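You operate a simulated robot arm through the tools that you are given. There is no shell and no other tool. Be economical: measure what you need, move in short steps, check, and stop when the job is done.

You are at the controls of a simulated robot arm. One attempt, no reset.

TASK
Stop the filter pump, drain the orange pot empty and shut its drain.
Fine: open the orange vent so that it drains, and leave the vent open.

The check looks at the end state, three seconds after you hand in, the way a careful person would. Anything else that was tipped, shoved, dropped, spilled or broken makes it a failure.

THE ROBOT
A 7-joint arm with a two-finger parallel gripper, fixed in place. Base frame: the origin is at the foot of the arm, x ahead of it, y to its left, z up; the work surface is at about z = 0.86. Lengths are in m, angles in rad, forces in N, time in s.
With the tool pointing down near the work surface it reaches from about 0.3 to 0.7 m from the base axis. Its first joint turns from -1.152 to 1.152 rad. Payload 1.57 kg.
The TCP is the grasp point between the finger pads, 0.03 m short of the fingertips. In the tool frame z runs along the fingers and y along their closing line. Largest opening 0.11 m; finger width 0.024, thickness 0.012; the body of the gripper, 0.048 by 0.112 m, starts 0.078 m behind the TCP.
Orientation is told as [roll, pitch, yaw] about the base's x, y, z axes, in that order, counted from this pose: with the fingers straight down and closing along the base's y, the tool's x points along the base's -x, its y along +y and its z along -z.

THE INTERFACE
- The arm moves only by the tool jog_arm. Its argument "rows" is a list of rows, each a list of 7 numbers: the shift along the tool's x, y, z in m, then the turn, a rotation vector about the tool's x, y, z in rad, then the opening in per cent of the stroke, from 0 (shut) to 100 (fully open). In form: [[tx, ty, tz, rx, ry, rz, claw], ...]. A call has 1 to 12 rows; each row is the pose to reach, as a shift and turn from the pose commanded when the call began, along the tool's axes at that moment. A row lasts 0.2 s, in which the tool goes at most 0.05 m and 0.15 rad; a call with a longer step from one row to the next is refused whole, and so is a gripper value outside its range. Where a pose cannot be reached the arm comes as near as it can. A force on the tool above 70 N (or 10 N above the force at the start of the call, whichever is more), or a blocked arm, ends the call early, and 0.2 s more pass. The fingers move at their own pace (about 0.108 m/s each) and stop on an object; they squeeze with about 25 N. The grip force told is the motor's: it shows also when the fingers shut on nothing. Time passes only in rows, and 0.2 s behind the last, so rows that repeat a pose let the fingers close. The reply holds the time, the measured pose of the TCP, the force on the tool along the base axes, the opening and the grip force, in the units named above and with some noise, and new pictures: "views" is both (left out), scene, wrist or none.
- Cameras (640 x 400 px; columns grow to the right, rows downward): "scene" is fixed at [0.1613, -0.3867, 1.4062]; the picture's right is [0.83, -0.56, 0.00], its down [-0.31, -0.46, -0.83] and it looks along [0.47, 0.69, -0.55] (base axes); focal length 271 px, centre (320, 200). "wrist" rides on the gripper at [-0.036, 0, -0.08] in the tool frame; the picture's right is [0.00, -1.00, 0.00], its down [0.97, 0.00, -0.24] and it looks along [0.24, 0.00, 0.97] (tool axes); focal length 218 px, centre (320, 200). There is no depth. A picture from a camera that has moved, and an enlarged one, comes with that camera's place and axes in the base frame and with its lens.
- inspect(camera, box): a new picture of the part [left, top, right, bottom] of that camera's present view, enlarged. No time passes.
- job_done(): hands the job in; it is judged then, once.

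Work in short steps. Places have to be worked out from the pictures, the camera data and where the tool is seen: move nearer, look again, correct. Check each grasp and each placing, and mend what went wrong. You have 120 turns and 150 pictures in all, those below and enlarged ones among them. Open the gripper and draw the arm clear of the work before you hand the job in, unless the task says otherwise; then end with one line.

The tools are called as a command line: name --pt "numbers of a row" for each row, then --argument value for the rest, lists and objects as JSON in quotes. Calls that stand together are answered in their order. jog_arm: Moves the arm, as the interface text tells. Its arguments: {"type":"object","properties":{"rows":{"type":"array"},"views":{"type":"string","enum":["both","scene","wrist","none"]}},"required":["rows"]} The other tools are called the same way: inspect (camera, box) takes an enlarged picture of a part of a camera's view; job_done () hands the job in.

At the start:

```text
time_s: 0.0
ee_pos: [0.3569, -0.1576, 1.2637]
tcp_rot: [0.001, 0.001, 0.0]
force: [-1.0, -0.1, -1.0]
opening: 0.1097
grip_force: 0.1
```

scene: 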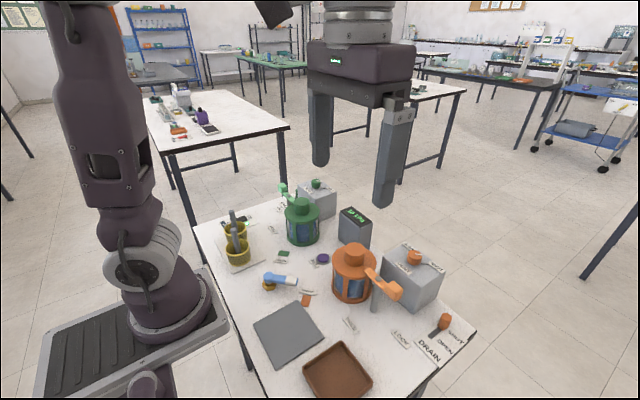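
wrist: 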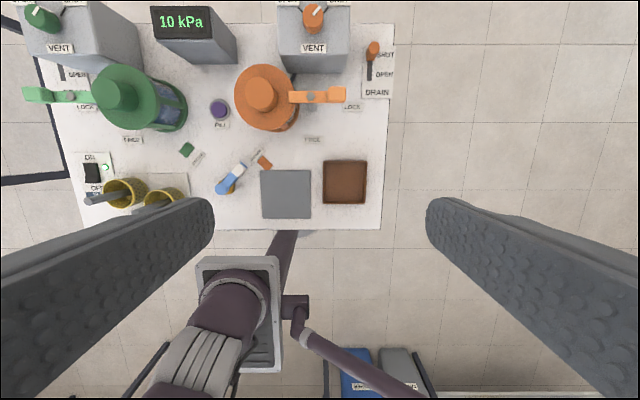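

I start by enlarging the table areas to read the labels and controls.

inspect --camera "wrist" --box '[220, 0, 400, 112]'

inspect --camera "wrist" --box '[20, 80, 260, 230]'

inspect --camera "scene" --box '[320, 220, 480, 370]'

inspect --camera "scene" --box '[190, 170, 350, 320]'

```text
3.56 times, centred on (310, 56) of wrist
camera zoom: at [0.394, -0.1576, 1.3432], right [0.0, -1.0, 0.0], down [-0.97, 0.0, 0.24], along [-0.24, 0.0, -0.97], focal length 776 px, centre (356, 712)
```

zoom: 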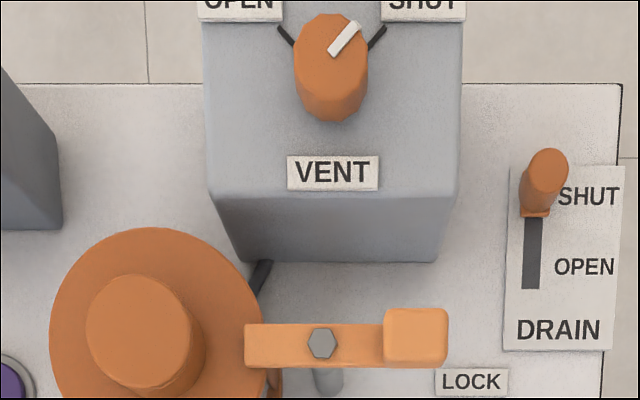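

```text
2.67 times, centred on (140, 155) of wrist
camera zoom: at [0.394, -0.1576, 1.3432], right [0.0, -1.0, 0.0], down [-0.97, 0.0, 0.24], along [-0.24, 0.0, -0.97], focal length 582 px, centre (800, 320)
```

zoom: 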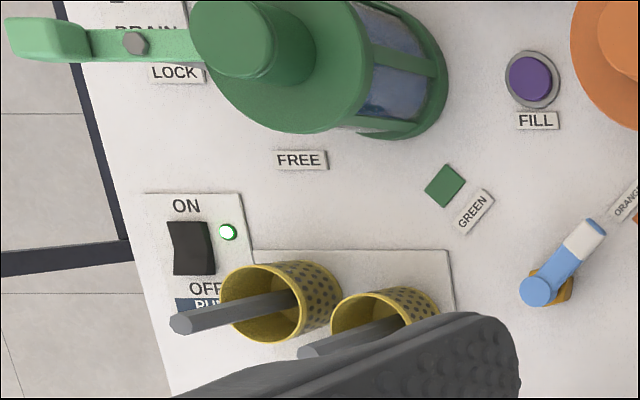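

```text
2.67 times, centred on (400, 295) of scene
camera zoom: at [0.1613, -0.3867, 1.4062], right [0.83, -0.56, 0.0], down [-0.31, -0.46, -0.83], along [0.47, 0.69, -0.55], focal length 723 px, centre (107, -53)
```

zoom: 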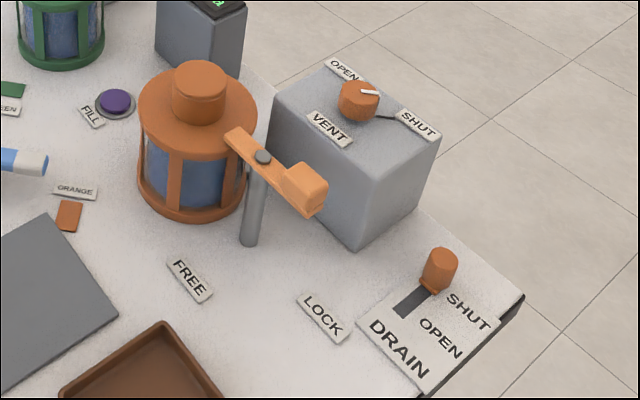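

```text
2.67 times, centred on (270, 245) of scene
camera zoom: at [0.1613, -0.3867, 1.4062], right [0.83, -0.56, 0.0], down [-0.31, -0.46, -0.83], along [0.47, 0.69, -0.55], focal length 723 px, centre (453, 80)
```

zoom: 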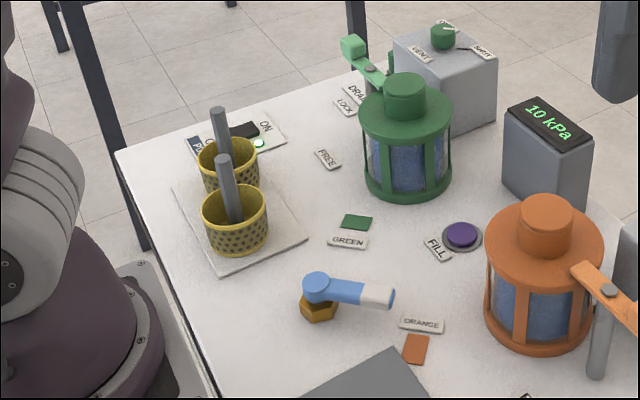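

The pump switch is lit (ON); I judge its rocker at about (0.338, 0.333, 0.875), next to the yellow cups. I'll move above it with the gripper yawed 90° and shut, staying high.

jog_arm --pt "0.0016 0.041 0.01 0 0 -0.13 50" --pt "0.003 0.082 0.02 0 0 -0.26 0" --pt "0.005 0.123 0.03 0 0 -0.39 0" --pt "0.006 0.163 0.04 0 0 -0.52 0" --pt "0.008 0.204 0.05 0 0 -0.65 0" --pt "0.01 0.245 0.06 0 0 -0.78 0" --pt "0.011 0.286 0.07 0 0 -0.91 0" --pt "0.013 0.327 0.08 0 0 -1.04 0" --pt "0.014 0.368 0.09 0 0 -1.17 0" --pt "0.016 0.408 0.1 0 0 -1.3 0" --pt "0.017 0.449 0.11 0 0 -1.44 0" --pt "0.019 0.49 0.12 0 0 -1.57 0"

```text
time_s: 2.6
ee_pos: [0.3388, 0.3346, 1.1402]
tcp_rot: [0.0, 0.001, 1.571]
force: [0.0, 0.2, -0.3]
opening: 0.0
grip_force: 21.6
camera wrist: at [0.3399, 0.3694, 1.2197], right [1.0, 0.0, 0.0], down [0.0, -0.97, 0.24], along [0.0, -0.24, -0.97], focal length 218 px, centre (320, 200)
```

scene: 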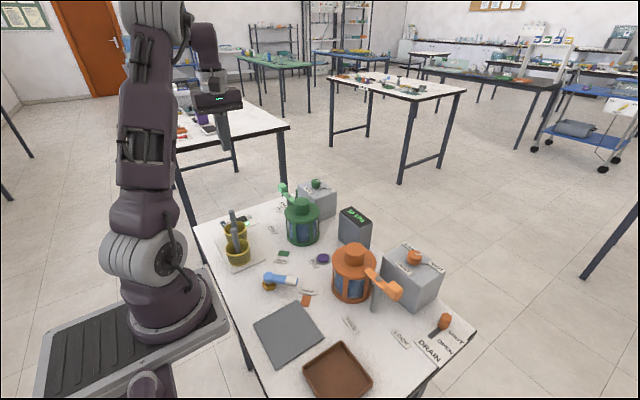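
wrist: 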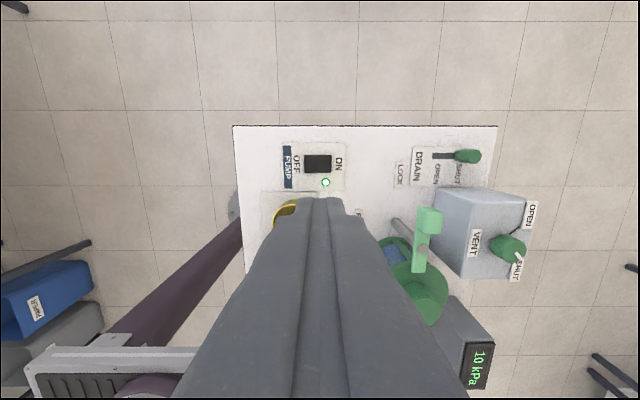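

The rocker centre shows at about (0.336, 0.343), with the OFF half at lower x. I zoom in to confirm the rocker shape.

inspect --camera "wrist" --box '[240, 120, 380, 220]'

```text
4.00 times, centred on (310, 170) of wrist
camera zoom: at [0.3399, 0.3694, 1.2197], right [1.0, 0.0, 0.0], down [0.0, -0.97, 0.24], along [0.0, -0.24, -0.97], focal length 873 px, centre (360, 320)
```

zoom: 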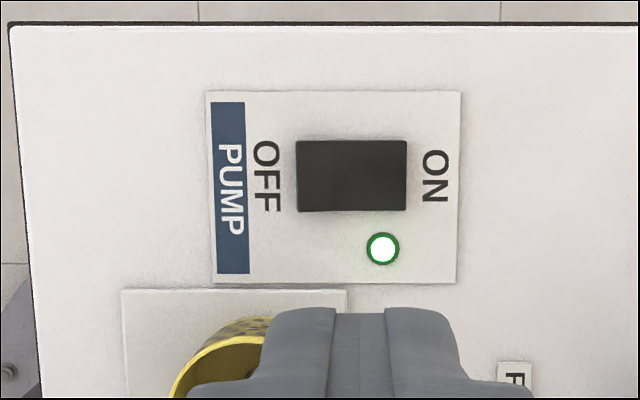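

I shift over the OFF half (x≈0.321, y≈0.342) and come down to TCP z≈0.94.

jog_arm --pt "-0.008 0.018 0.03 0 0 0 0" --pt "-0.008 0.018 0.08 0 0 0 0" --pt "-0.008 0.018 0.12 0 0 0 0" --pt "-0.008 0.018 0.16 0 0 0 0" --pt "-0.008 0.018 0.2 0 0 0 0"

```text
time_s: 3.8
ee_pos: [0.3199, 0.3376, 0.9442]
tcp_rot: [0.001, 0.001, 1.57]
force: [-0.4, 0.3, -0.7]
opening: 0.0
grip_force: 21.5
camera wrist: at [0.3211, 0.3734, 1.024], right [1.0, 0.0, 0.0], down [0.0, -0.97, 0.24], along [0.0, -0.24, -0.97], focal length 218 px, centre (320, 200)
```

scene: 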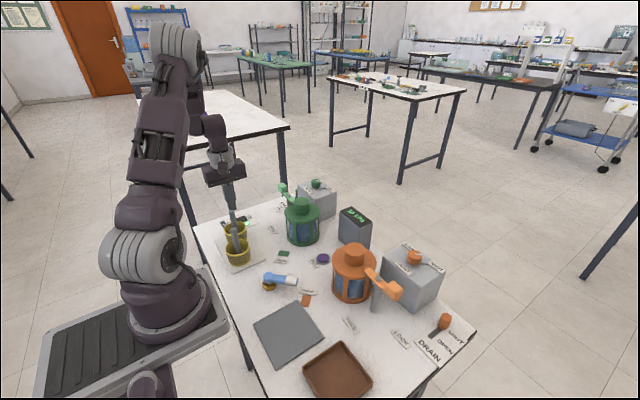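
wrist: 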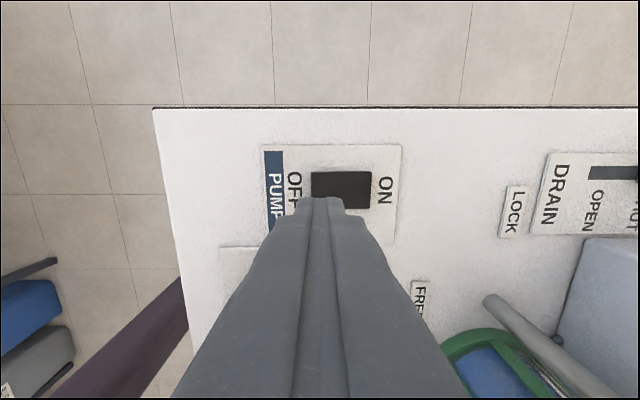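

The tip is over the OFF end, about 6 mm short in y. I correct that and press down gradually.

jog_arm --pt "-0.005 0 0.01 0 0 0 0" --pt "-0.005 0 0.02 0 0 0 0" --pt "-0.005 0 0.026 0 0 0 0" --pt "-0.005 0 0.032 0 0 0 0" --pt "-0.005 0 0.036 0 0 0 0"

```text
time_s: 5.0
ee_pos: [0.3209, 0.3474, 0.908]
tcp_rot: [-0.001, -0.001, 1.57]
force: [0.5, 0.5, -0.9]
opening: 0.0
grip_force: 21.6
camera wrist: at [0.3218, 0.3814, 0.9874], right [1.0, 0.0, 0.0], down [0.0, -0.97, 0.24], along [0.0, -0.24, -0.97], focal length 218 px, centre (320, 200)
```

scene: 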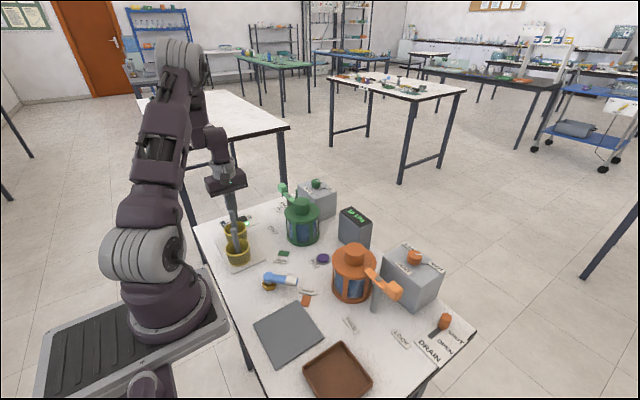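
wrist: 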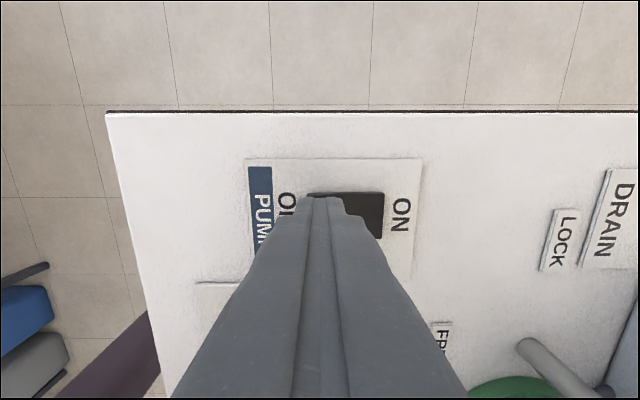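

No contact yet (tip about z 0.878). I continue down in small steps.

jog_arm --pt "0.002 0 0.003 0 0 0 0" --pt "0.002 0 0.006 0 0 0 0" --pt "0.002 0 0.009 0 0 0 0" --pt "0.002 0 0.011 0 0 0 0" --views "wrist"

inspect --camera "scene" --box '[200, 180, 300, 270]'

```text
time_s: 6.0
ee_pos: [0.3194, 0.3438, 0.8994]
tcp_rot: [-0.004, -0.001, 1.57]
force: [-10.5, -10.5, 26.1]
opening: 0.0
grip_force: 21.3
stopped in row 4: the force on the tool passed its limit (the readings are from after the stop); the commanded pose is now the measured one
camera wrist: at [0.3213, 0.3791, 0.9796], right [1.0, 0.0, 0.0], down [0.0, -0.97, 0.24], along [0.0, -0.24, -0.97], focal length 218 px, centre (320, 200)
```

wrist: 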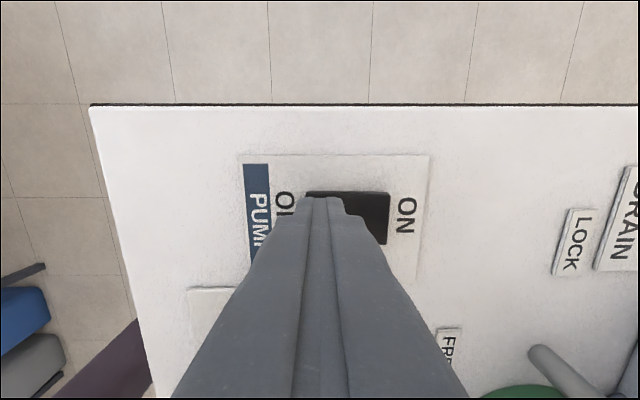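

```text
4.44 times, centred on (250, 225) of scene
camera zoom: at [0.1607, -0.3873, 1.4061], right [0.83, -0.56, 0.0], down [-0.31, -0.46, -0.84], along [0.47, 0.69, -0.55], focal length 1205 px, centre (631, 89)
```

zoom: 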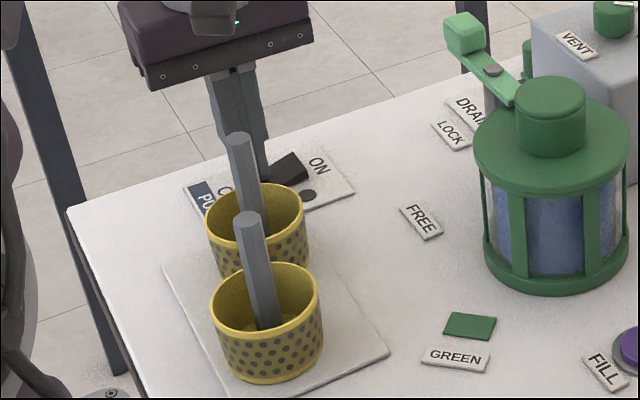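

The rocker has flipped and the green lamp is off, so the pump is stopped. Triangulating the orange vent knob's top gives about (0.572, -0.151, 0.985). I lift straight up, then head toward it, undoing the yaw.

jog_arm --pt "0 0 -0.04 0 0 0 0" --pt "0 0 -0.09 0 0 0 0" --pt "0 0 -0.14 0 0 0 0" --pt "0 0 -0.19 0 0 0 0" --pt "0 0 -0.24 0 0 0 0" --pt "0.04 -0.02 -0.24 0 0 0.13 0" --pt "0.08 -0.04 -0.24 0 0 0.26 0" --pt "0.12 -0.06 -0.24 0 0 0.39 0" --pt "0.16 -0.08 -0.24 0 0 0.52 0" --pt "0.2 -0.1 -0.24 0 0 0.65 0" --pt "0.24 -0.12 -0.24 0 0 0.78 20" --pt "0.28 -0.14 -0.24 0 0 0.91 40"

inspect --camera "scene" --box '[200, 180, 300, 270]'

```text
time_s: 8.6
ee_pos: [0.4602, 0.0648, 1.141]
tcp_rot: [0.0, -0.004, 0.658]
force: [-0.8, -0.8, -0.7]
opening: 0.0441
grip_force: 0.1
camera wrist: at [0.4897, 0.086, 1.2203], right [0.61, -0.79, 0.0], down [-0.77, -0.59, 0.24], along [-0.19, -0.14, -0.97], focal length 218 px, centre (320, 200)
```

scene: 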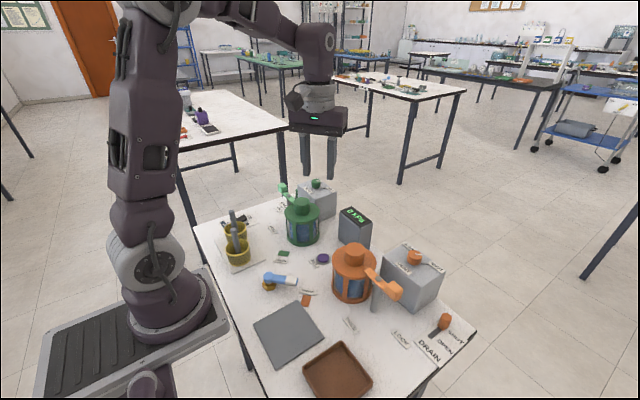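
wrist: 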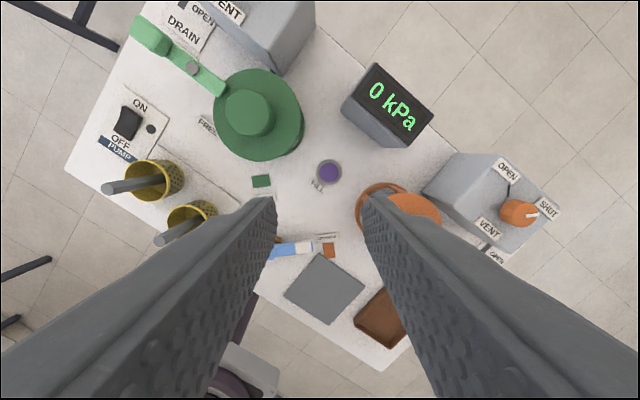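

```text
4.44 times, centred on (250, 225) of scene
camera zoom: at [0.1613, -0.3867, 1.4062], right [0.83, -0.56, 0.0], down [-0.31, -0.46, -0.83], along [0.47, 0.69, -0.55], focal length 1205 px, centre (631, 89)
```

zoom: 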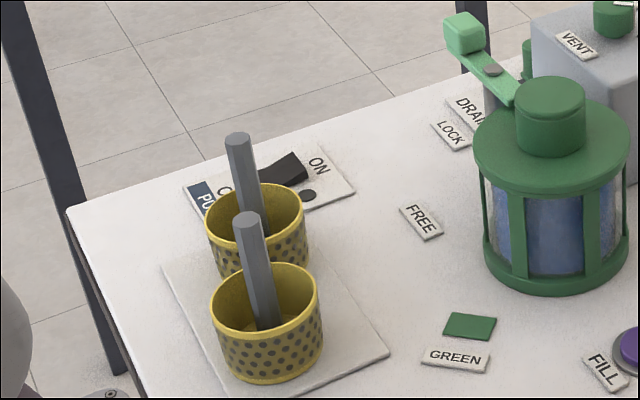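

Pressure reads 0 kPa and the pump is off. I continue to above the orange vent knob at about (0.57, -0.145) with yaw 0.

jog_arm --pt "0.008 -0.046 0 0 0 0.13 60" --pt "0.016 -0.093 0 0 0 0.26 60" --pt "0.025 -0.14 0 0 0 0.39 60" --pt "0.033 -0.186 0 0 0 0.52 60" --pt "0.041 -0.233 0 0 0 0.658 60"

```text
time_s: 9.8
ee_pos: [0.5695, -0.1462, 1.1403]
tcp_rot: [0.002, -0.002, 0.001]
force: [-0.5, 0.6, 1.0]
opening: 0.0662
grip_force: 0.0
camera wrist: at [0.6064, -0.1473, 1.2205], right [0.0, -1.0, 0.0], down [-0.97, 0.0, 0.24], along [-0.24, 0.0, -0.97], focal length 218 px, centre (320, 200)
```

scene: 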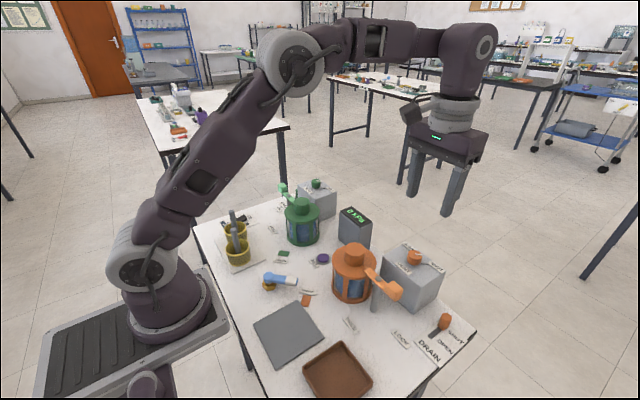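
wrist: 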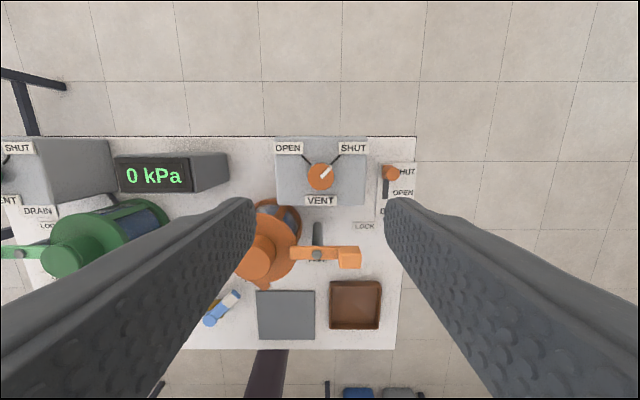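

inspect --camera "wrist" --box '[260, 120, 430, 226]'

inspect --camera "scene" --box '[320, 220, 480, 320]'

```text
3.76 times, centred on (345, 173) of wrist
camera zoom: at [0.6064, -0.1473, 1.2205], right [0.0, -1.0, 0.0], down [-0.97, 0.0, 0.24], along [-0.24, 0.0, -0.97], focal length 822 px, centre (226, 302)
```

zoom: 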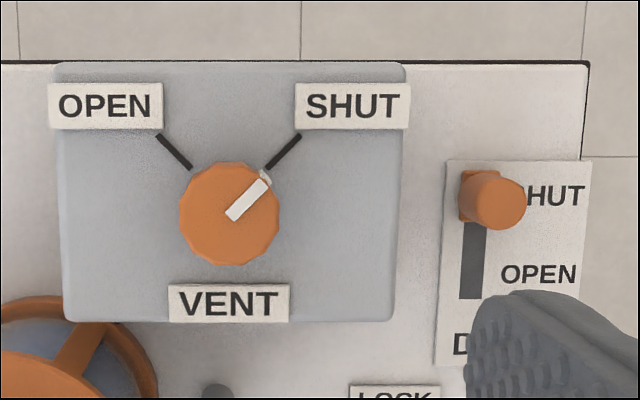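

```text
4.00 times, centred on (400, 270) of scene
camera zoom: at [0.1613, -0.3867, 1.4062], right [0.83, -0.56, 0.0], down [-0.31, -0.46, -0.83], along [0.47, 0.69, -0.55], focal length 1084 px, centre (0, -80)
```

zoom: 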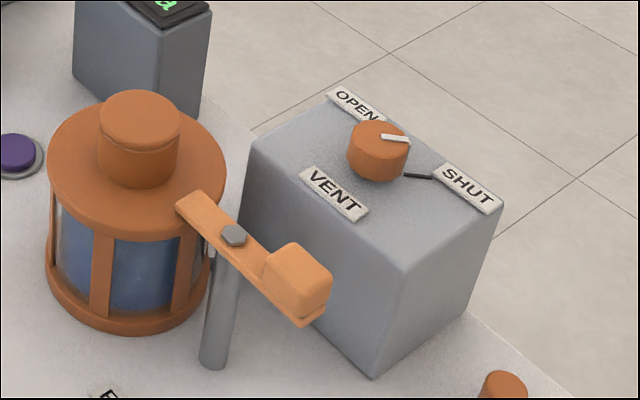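

Knob centre refined to (0.574, -0.148), top z≈0.982, radius ≈14 mm; the pointer is at SHUT and needs about a quarter turn counter-clockwise. I pre-yaw to -0.6 and descend to TCP z≈1.0 with the fingers astride it.

jog_arm --pt "-0.0045 -0.002 0.03 0 0 0.15 55" --pt "-0.0045 -0.002 0.06 0 0 0.3 55" --pt "-0.0045 -0.002 0.09 0 0 0.45 55" --pt "-0.0045 -0.002 0.12 0 0 0.6 55" --pt "-0.0045 -0.002 0.141 0 0 0.6 55"

inspect --camera "scene" --box '[360, 200, 480, 300]'

```text
time_s: 11.0
ee_pos: [0.5744, -0.1472, 0.9978]
tcp_rot: [0.004, 0.0, -0.601]
force: [-0.2, -0.1, -0.2]
opening: 0.0605
grip_force: 0.1
camera wrist: at [0.6052, -0.168, 1.0772], right [-0.56, -0.83, 0.0], down [-0.8, 0.55, 0.24], along [-0.2, 0.14, -0.97], focal length 218 px, centre (320, 200)
```

scene: 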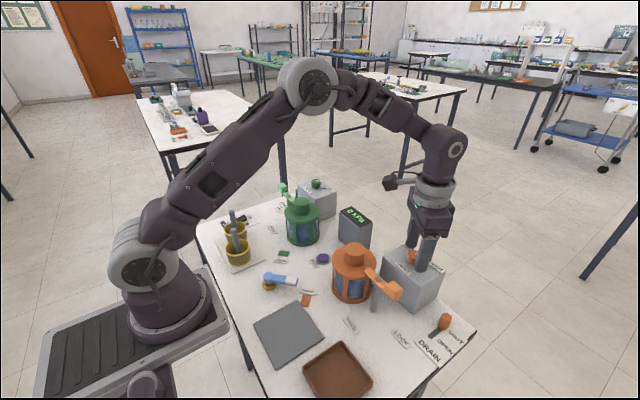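
wrist: 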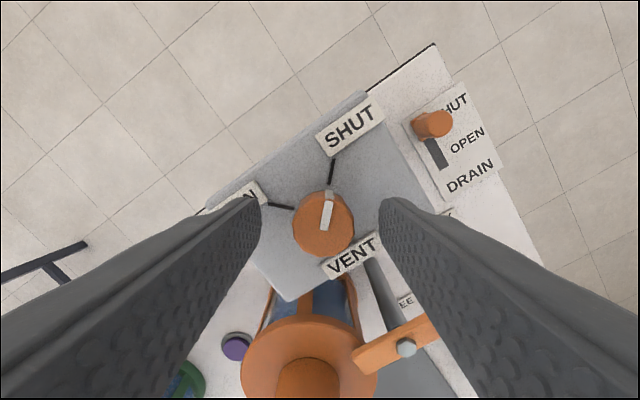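

```text
4.00 times, centred on (420, 250) of scene
camera zoom: at [0.1613, -0.3867, 1.4062], right [0.83, -0.56, 0.0], down [-0.31, -0.46, -0.83], along [0.47, 0.69, -0.55], focal length 1084 px, centre (-80, 0)
```

zoom: 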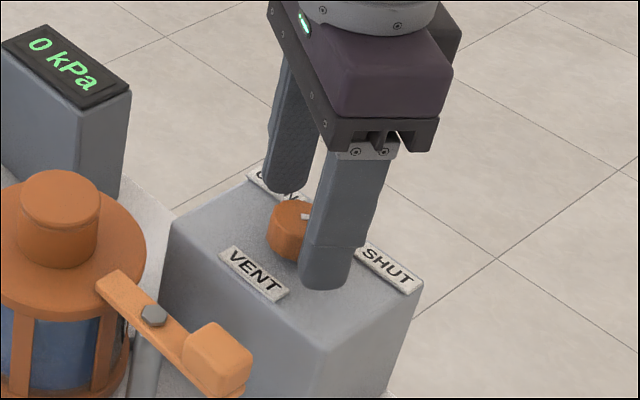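

The knob is well centred between the fingers. I close on it and turn 1.2 rad counter-clockwise, then check.

jog_arm --pt "0 0 0 0 0 0 10" --pt "0 0 0 0 0 0 0" --pt "0 0 0 0 0 0 0" --pt "0 0 0 0 0 -0.13 0" --pt "0 0 0 0 0 -0.26 0" --pt "0 0 0 0 0 -0.4 0" --pt "0 0 0 0 0 -0.54 0" --pt "0 0 0 0 0 -0.68 0" --pt "0 0 0 0 0 -0.82 0" --pt "0 0 0 0 0 -0.96 0" --pt "0 0 0 0 0 -1.1 0" --pt "0 0 0 0 0 -1.22 0" --views "wrist"

inspect --camera "scene" --box '[360, 200, 480, 300]'

```text
time_s: 13.6
ee_pos: [0.5744, -0.1464, 0.9977]
tcp_rot: [0.002, -0.003, 0.625]
force: [-24.8, 12.6, -10.6]
opening: 0.029
grip_force: 38.6
camera wrist: at [0.6049, -0.1254, 1.0773], right [0.58, -0.81, 0.0], down [-0.79, -0.57, 0.24], along [-0.2, -0.14, -0.97], focal length 218 px, centre (320, 200)
```

wrist: 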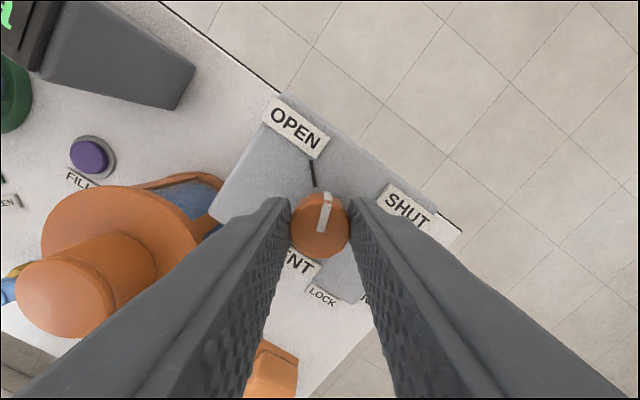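

```text
4.00 times, centred on (420, 250) of scene
camera zoom: at [0.1608, -0.3864, 1.4064], right [0.83, -0.56, 0.0], down [-0.31, -0.46, -0.83], along [0.47, 0.69, -0.55], focal length 1084 px, centre (-80, 0)
```

zoom: 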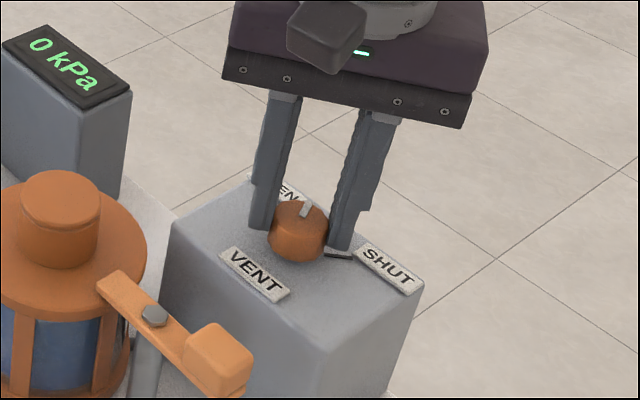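

The knob turned with the gripper with no slip; it needs roughly 0.35 rad more to line up with the OPEN mark.

jog_arm --pt "0 0 0 0 0 -0.12 0" --pt "0 0 0 0 0 -0.24 0" --pt "0 0 0 0 0 -0.34 0" --pt "0 0 0 0 0 -0.34 0" --views "wrist"

inspect --camera "wrist" --box '[250, 100, 410, 260]'

```text
time_s: 14.6
ee_pos: [0.5747, -0.1435, 0.9976]
tcp_rot: [0.005, -0.003, 0.965]
force: [-21.1, 29.3, -17.6]
opening: 0.0285
grip_force: 39.0
camera wrist: at [0.5957, -0.1162, 1.0774], right [0.82, -0.57, -0.01], down [-0.55, -0.8, 0.24], along [-0.14, -0.19, -0.97], focal length 218 px, centre (320, 200)
```

wrist: 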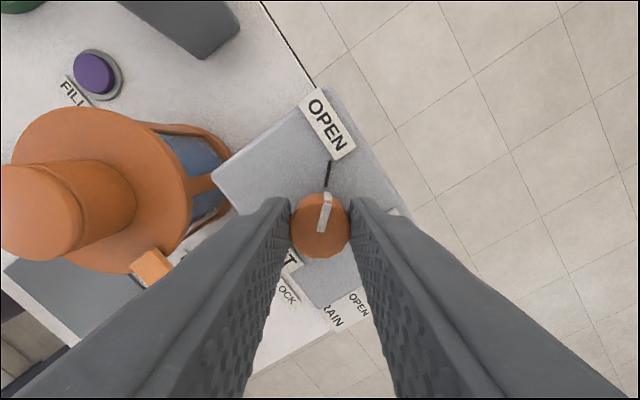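

```text
2.50 times, centred on (330, 180) of wrist
camera zoom: at [0.5957, -0.1162, 1.0774], right [0.82, -0.57, -0.01], down [-0.55, -0.8, 0.24], along [-0.14, -0.19, -0.97], focal length 546 px, centre (295, 250)
```

zoom: 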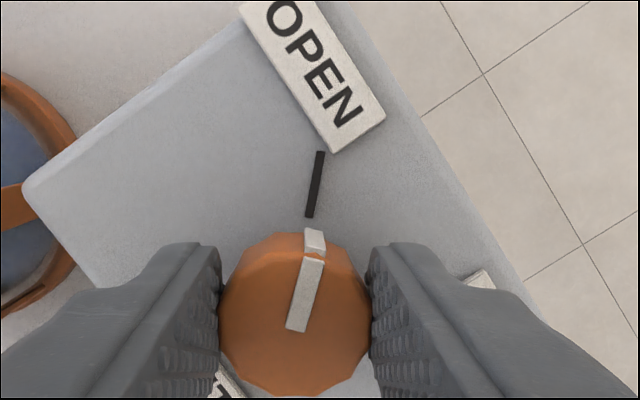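

The pointer is lined up with the OPEN mark. I release and lift straight up.

jog_arm --pt "0 0 0 0 0 0 25" --pt "0 0 0 0 0 0 50" --pt "0 0 0 0 0 0 55" --pt "0 0 -0.04 0 0 0 55" --pt "0 0 -0.09 0 0 0 55" --pt "0 0 -0.13 0 0 0 55"

inspect --camera "wrist" --box '[260, 140, 440, 300]'

inspect --camera "scene" --box '[320, 230, 480, 360]'

```text
time_s: 16.0
ee_pos: [0.574, -0.1467, 1.1286]
tcp_rot: [-0.002, -0.004, 0.963]
force: [0.3, 0.1, 1.2]
opening: 0.0604
grip_force: 0.0
camera wrist: at [0.5952, -0.1179, 1.2089], right [0.82, -0.57, 0.0], down [-0.56, -0.8, 0.24], along [-0.13, -0.2, -0.97], focal length 218 px, centre (320, 200)
```

scene: 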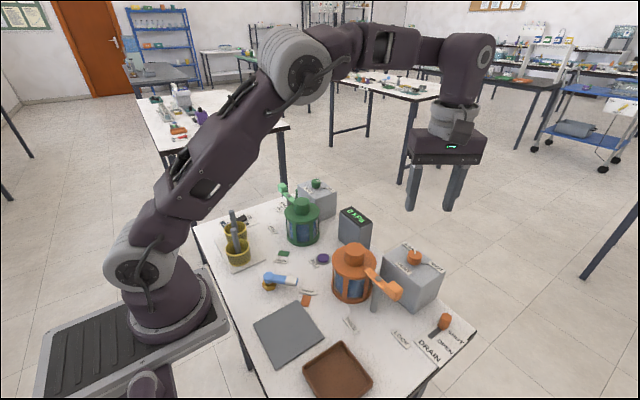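
wrist: 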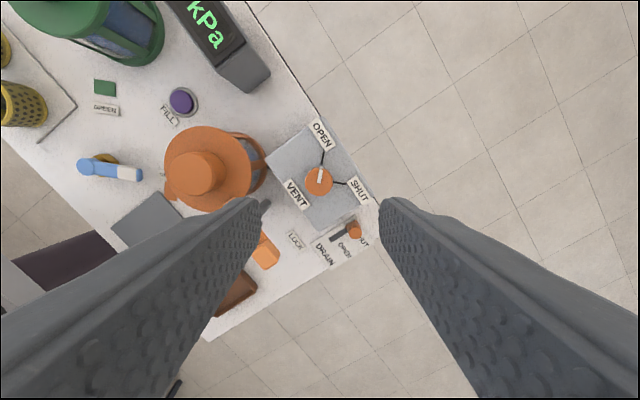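

```text
2.50 times, centred on (350, 220) of wrist
camera zoom: at [0.5952, -0.1179, 1.2089], right [0.82, -0.57, 0.0], down [-0.56, -0.8, 0.24], along [-0.13, -0.2, -0.97], focal length 546 px, centre (245, 150)
```

zoom: 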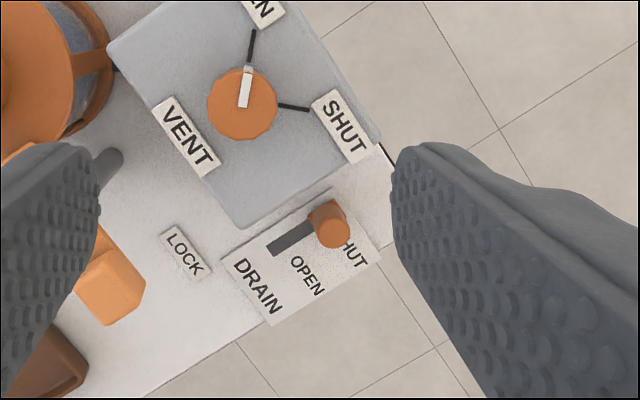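

```text
3.08 times, centred on (400, 295) of scene
camera zoom: at [0.1612, -0.3867, 1.4062], right [0.83, -0.56, 0.0], down [-0.31, -0.46, -0.83], along [0.47, 0.69, -0.55], focal length 834 px, centre (74, -92)
```

zoom: 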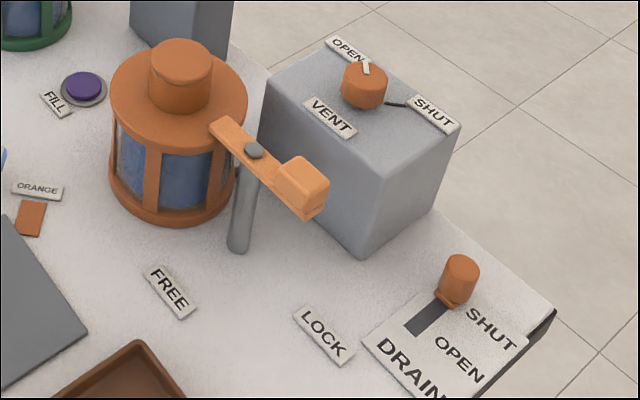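

The vent is open. The drain slider's knob is around (0.567, -0.254), top z≈0.895, with the slot running toward -x to about 0.52. I move over it while yawing toward -1.57, so the fingers straddle along x and the camera is on the free side.

jog_arm --pt "0.008 -0.005 0 0 0 0.145 55" --pt "0.016 -0.01 0 0 0 0.29 55" --pt "0.024 -0.014 0 0 0 0.435 55" --pt "0.032 -0.019 0 0 0 0.58 55" --pt "0.04 -0.024 0 0 0 0.725 55" --pt "0.048 -0.029 0 0 0 0.87 55" --pt "0.056 -0.034 0 0 0 1.015 55" --pt "0.064 -0.038 0 0 0 1.16 55" --pt "0.072 -0.043 0 0 0 1.305 55" --pt "0.08 -0.048 0 0 0 1.45 55" --pt "0.088 -0.052 0 0 0 1.595 55" --pt "0.092 -0.055 0 0 0 1.74 55" --views "none"

jog_arm --pt "0 0 0 0 0 0.14 45" --pt "0 0 0 0 0 0.28 45" --pt "0 0 0 0 0 0.42 45" --pt "0 0 0 0 0 0.56 45" --pt "0 0 0 0 0 0.7 45" --pt "0 0 0 0 0 0.794 45"

inspect --camera "wrist" --box '[240, 100, 400, 220]'

```text
time_s: 18.6
ee_pos: [0.5666, -0.2543, 1.1278]
tcp_rot: [0.003, 0.0, -0.78]
force: [0.0, 0.6, -0.1]
opening: 0.0606
grip_force: 0.0
```

```text
time_s: 20.0
ee_pos: [0.5675, -0.2545, 1.1274]
tcp_rot: [0.004, 0.002, -1.574]
force: [-0.6, -0.3, -0.2]
opening: 0.0493
grip_force: 0.1
camera wrist: at [0.5683, -0.2906, 1.2077], right [-1.0, 0.0, 0.0], down [0.0, 0.97, 0.24], along [0.0, 0.24, -0.97], focal length 218 px, centre (320, 200)
```

scene: 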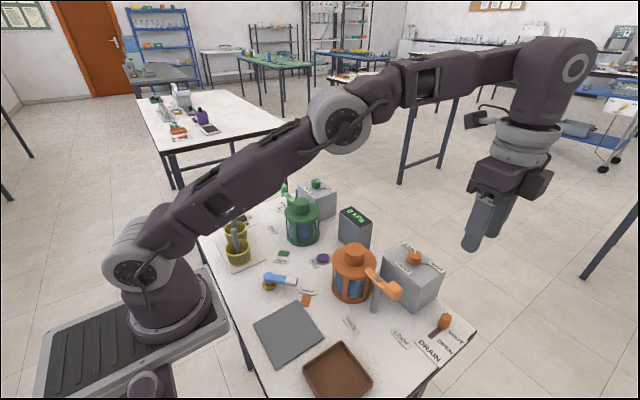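
wrist: 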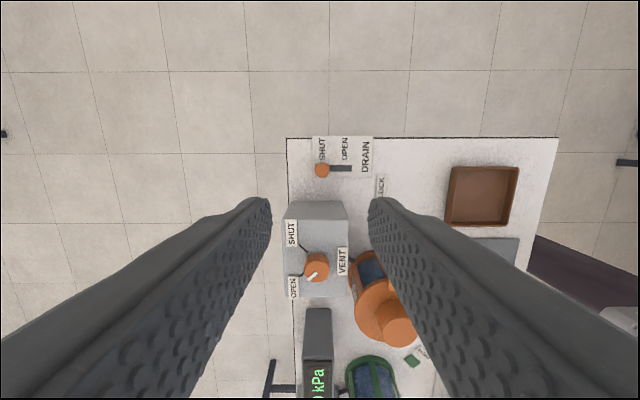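

```text
3.33 times, centred on (320, 160) of wrist
camera zoom: at [0.5683, -0.2906, 1.2077], right [-1.0, 0.0, 0.0], down [0.0, 0.97, 0.24], along [0.0, 0.24, -0.97], focal length 728 px, centre (320, 333)
```

zoom: 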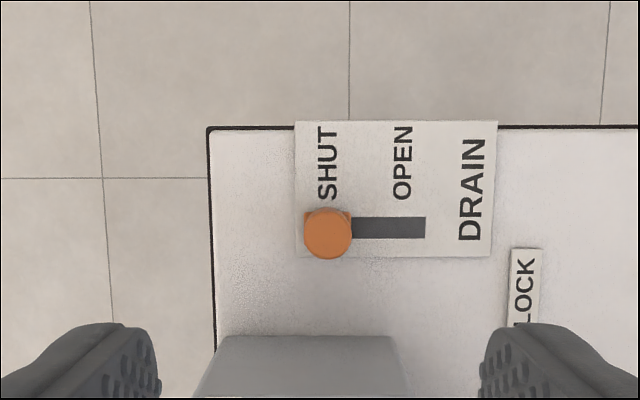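

The knob is at (0.565, -0.257), just 2 mm off. I descend to TCP z≈0.905 with the fingers either side of it.

jog_arm --pt "-0.0025 -0.002 0.045 0 0 0 45" --pt "-0.0025 -0.002 0.09 0 0 0 45" --pt "-0.0025 -0.002 0.135 0 0 0 45" --pt "-0.0025 -0.002 0.17 0 0 0 45" --pt "-0.0025 -0.002 0.2 0 0 0 45" --pt "-0.0025 -0.002 0.222 0 0 0 45"

inspect --camera "scene" --box '[360, 220, 520, 370]'

```text
time_s: 21.4
ee_pos: [0.5668, -0.2566, 0.9062]
tcp_rot: [0.004, 0.002, -1.574]
force: [0.1, 0.0, -0.2]
opening: 0.0496
grip_force: 0.0
camera wrist: at [0.5678, -0.2929, 0.9855], right [-1.0, 0.0, 0.0], down [0.0, 0.97, 0.24], along [0.0, 0.24, -0.97], focal length 218 px, centre (320, 200)
```

scene: 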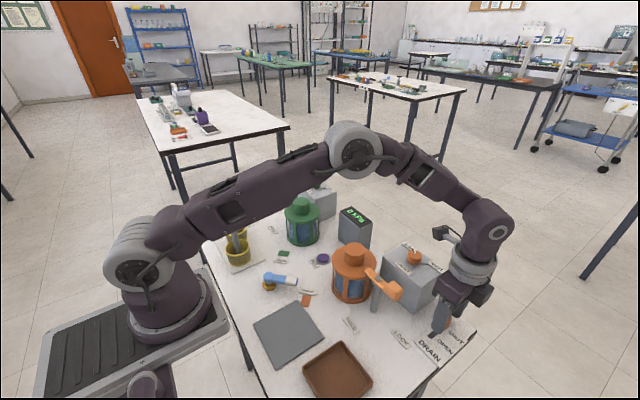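
wrist: 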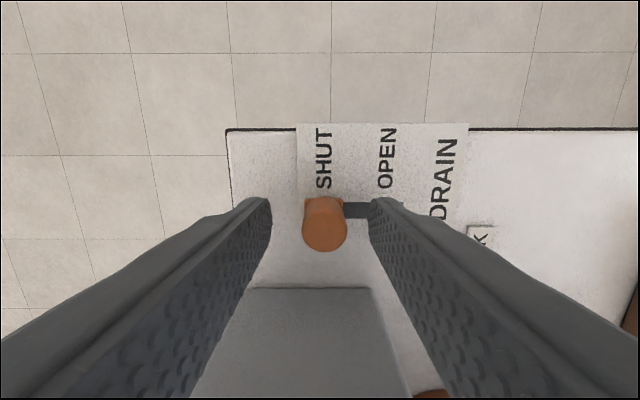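

```text
2.67 times, centred on (440, 295) of scene
camera zoom: at [0.1613, -0.3867, 1.4062], right [0.83, -0.56, 0.0], down [-0.31, -0.46, -0.83], along [0.47, 0.69, -0.55], focal length 723 px, centre (0, -53)
```

zoom: 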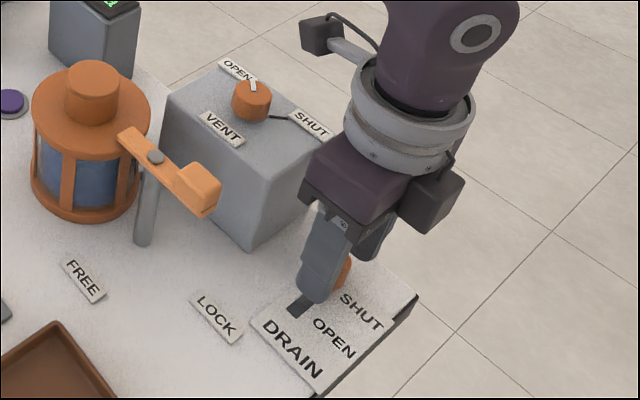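

The fingers straddle the slider knob with clearance. I close and slide toward OPEN (-x) by about 36 mm.

jog_arm --pt "0 0 0 0 0 0 10" --pt "0 0 0 0 0 0 0" --pt "0 0 0 0 0 0 0" --pt "0 -0.009 0 0 0 0 0" --pt "0 -0.018 0 0 0 0 0" --pt "0 -0.027 0 0 0 0 0" --pt "0 -0.036 0 0 0 0 0" --views "wrist"

inspect --camera "scene" --box '[320, 220, 480, 370]'

```text
time_s: 23.0
ee_pos: [0.5303, -0.2558, 0.9053]
tcp_rot: [0.0, 0.002, -1.572]
force: [1.7, -3.3, -21.5]
opening: 0.0199
grip_force: 33.4
camera wrist: at [0.5312, -0.2929, 0.9855], right [-1.0, 0.0, 0.0], down [0.0, 0.97, 0.24], along [0.0, 0.24, -0.97], focal length 218 px, centre (320, 200)
```

wrist: 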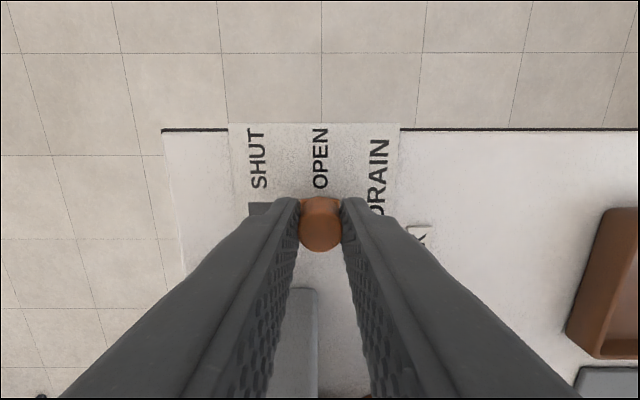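

```text
2.67 times, centred on (400, 295) of scene
camera zoom: at [0.1616, -0.387, 1.4061], right [0.83, -0.56, 0.0], down [-0.31, -0.46, -0.83], along [0.47, 0.69, -0.55], focal length 723 px, centre (107, -53)
```

zoom: 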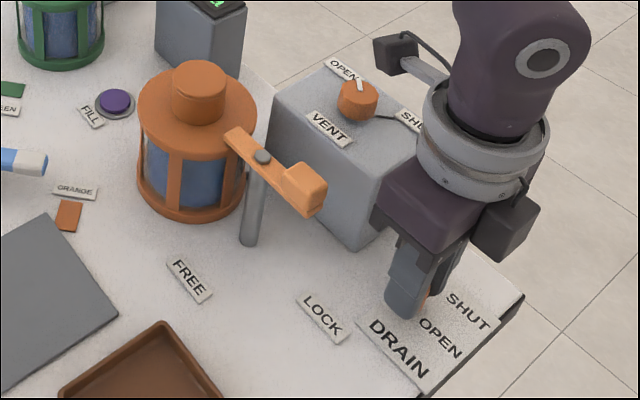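

The slider is level with the OPEN label. I nudge 3 mm further against the end of the slot and wait, watching the orange pot's level.

jog_arm --pt "0 -0.003 0 0 0 0 0" --pt "0 -0.003 0 0 0 0 0" --pt "0 -0.003 0 0 0 0 0" --pt "0 -0.003 0 0 0 0 0" --pt "0 -0.003 0 0 0 0 0" --pt "0 -0.003 0 0 0 0 0" --pt "0 -0.003 0 0 0 0 0" --pt "0 -0.003 0 0 0 0 0" --pt "0 -0.003 0 0 0 0 0" --pt "0 -0.003 0 0 0 0 0" --pt "0 -0.003 0 0 0 0 0" --pt "0 -0.003 0 0 0 0 0" --views "none"

inspect --camera "scene" --box '[310, 220, 430, 320]'

```text
time_s: 25.6
ee_pos: [0.5294, -0.2565, 0.9051]
tcp_rot: [0.007, 0.001, -1.57]
force: [31.9, 0.2, -16.0]
opening: 0.0196
grip_force: 33.7
```

```text
4.00 times, centred on (370, 270) of scene
camera zoom: at [0.1623, -0.3869, 1.4061], right [0.83, -0.56, 0.0], down [-0.31, -0.46, -0.83], along [0.47, 0.69, -0.55], focal length 1084 px, centre (120, -80)
```

zoom: 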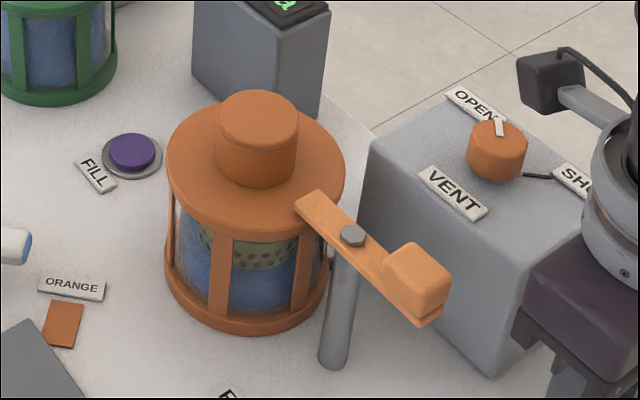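

The stop is reached and the level is falling. I ease off the end stop and keep waiting.

jog_arm --pt "0 0.002 0 0 0 0 0" --pt "0 0.002 0 0 0 0 0" --pt "0 0.002 0 0 0 0 0" --pt "0 0.002 0 0 0 0 0" --pt "0 0.002 0 0 0 0 0" --pt "0 0.002 0 0 0 0 0" --pt "0 0.002 0 0 0 0 0" --pt "0 0.002 0 0 0 0 0" --pt "0 0.002 0 0 0 0 0" --pt "0 0.002 0 0 0 0 0" --pt "0 0.002 0 0 0 0 0" --pt "0 0.002 0 0 0 0 0" --views "none"

inspect --camera "scene" --box '[310, 220, 430, 320]'

```text
time_s: 28.2
ee_pos: [0.5288, -0.2561, 0.9068]
tcp_rot: [0.004, 0.001, -1.572]
force: [9.8, 6.7, -4.2]
opening: 0.0197
grip_force: 33.8
```

```text
4.00 times, centred on (370, 270) of scene
camera zoom: at [0.1616, -0.3866, 1.4062], right [0.83, -0.56, 0.0], down [-0.31, -0.46, -0.83], along [0.47, 0.69, -0.55], focal length 1084 px, centre (120, -80)
```

zoom: 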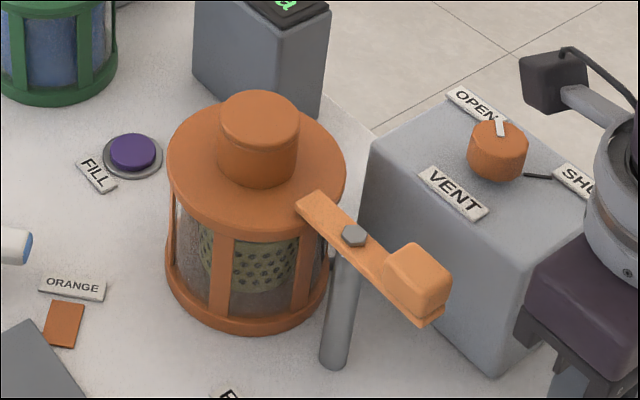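

It looks nearly or fully empty; I wait another spell to be certain before shutting.

jog_arm --pt "0 0 0 0 0 0 0" --pt "0 0 0 0 0 0 0" --pt "0 0 0 0 0 0 0" --pt "0 0 0 0 0 0 0" --pt "0 0 0 0 0 0 0" --pt "0 0 0 0 0 0 0" --pt "0 0 0 0 0 0 0" --pt "0 0 0 0 0 0 0" --pt "0 0 0 0 0 0 0" --pt "0 0 0 0 0 0 0" --pt "0 0 0 0 0 0 0" --pt "0 0 0 0 0 0 0" --views "none"

jog_arm --pt "0 0 0 0 0 0 0" --pt "0 0 0 0 0 0 0" --pt "0 0 0 0 0 0 0" --pt "0 0 0 0 0 0 0" --pt "0 0 0 0 0 0 0" --pt "0 0 0 0 0 0 0" --pt "0 0 0 0 0 0 0" --pt "0 0 0 0 0 0 0" --pt "0 0 0 0 0 0 0" --pt "0 0 0 0 0 0 0" --pt "0 0 0 0 0 0 0" --pt "0 0 0 0 0 0 0" --views "none"

inspect --camera "scene" --box '[330, 240, 380, 305]'

```text
time_s: 30.8
ee_pos: [0.53, -0.2556, 0.907]
tcp_rot: [0.004, 0.003, -1.573]
force: [5.4, 5.6, -6.3]
opening: 0.0197
grip_force: 33.6
```

```text
time_s: 33.4
ee_pos: [0.5307, -0.2559, 0.9051]
tcp_rot: [0.004, 0.002, -1.574]
force: [5.1, 6.0, -6.9]
opening: 0.0197
grip_force: 33.5
```

```text
6.15 times, centred on (355, 272) of scene
camera zoom: at [0.1615, -0.3867, 1.4062], right [0.83, -0.56, 0.0], down [-0.31, -0.46, -0.83], along [0.47, 0.69, -0.55], focal length 1668 px, centre (105, -246)
```

zoom: 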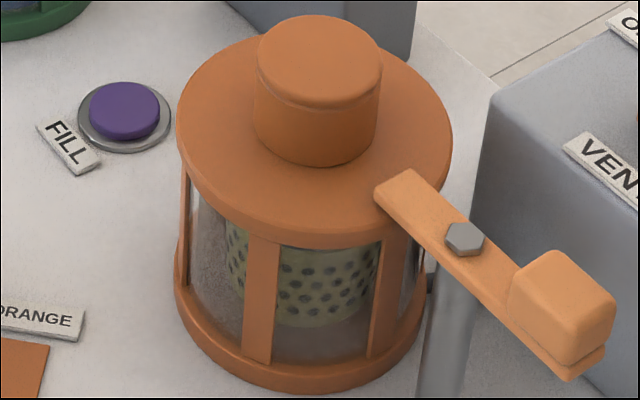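

The pot is empty. I now slide the drain back to SHUT (+x, about 37 mm plus a small push).

jog_arm --pt "0 0.009 0 0 0 0 0" --pt "0 0.018 0 0 0 0 0" --pt "0 0.027 0 0 0 0 0" --pt "0 0.036 0 0 0 0 0" --pt "0 0.039 0 0 0 0 0" --pt "0 0.039 0 0 0 0 0"

```text
time_s: 34.8
ee_pos: [0.5653, -0.256, 0.9068]
tcp_rot: [-0.005, 0.004, -1.572]
force: [-30.2, 15.9, 11.7]
opening: 0.0198
grip_force: 33.9
camera wrist: at [0.5669, -0.2932, 0.9858], right [-1.0, 0.0, 0.0], down [0.0, 0.97, 0.24], along [0.0, 0.24, -0.97], focal length 218 px, centre (320, 200)
```

scene: 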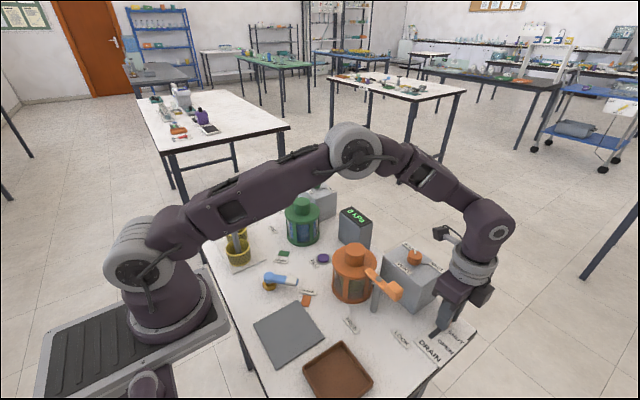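
wrist: 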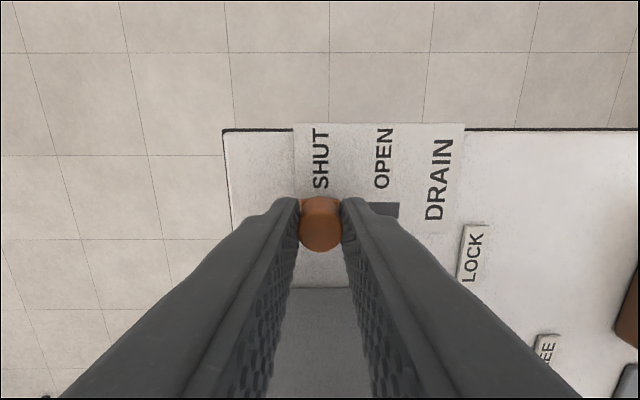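

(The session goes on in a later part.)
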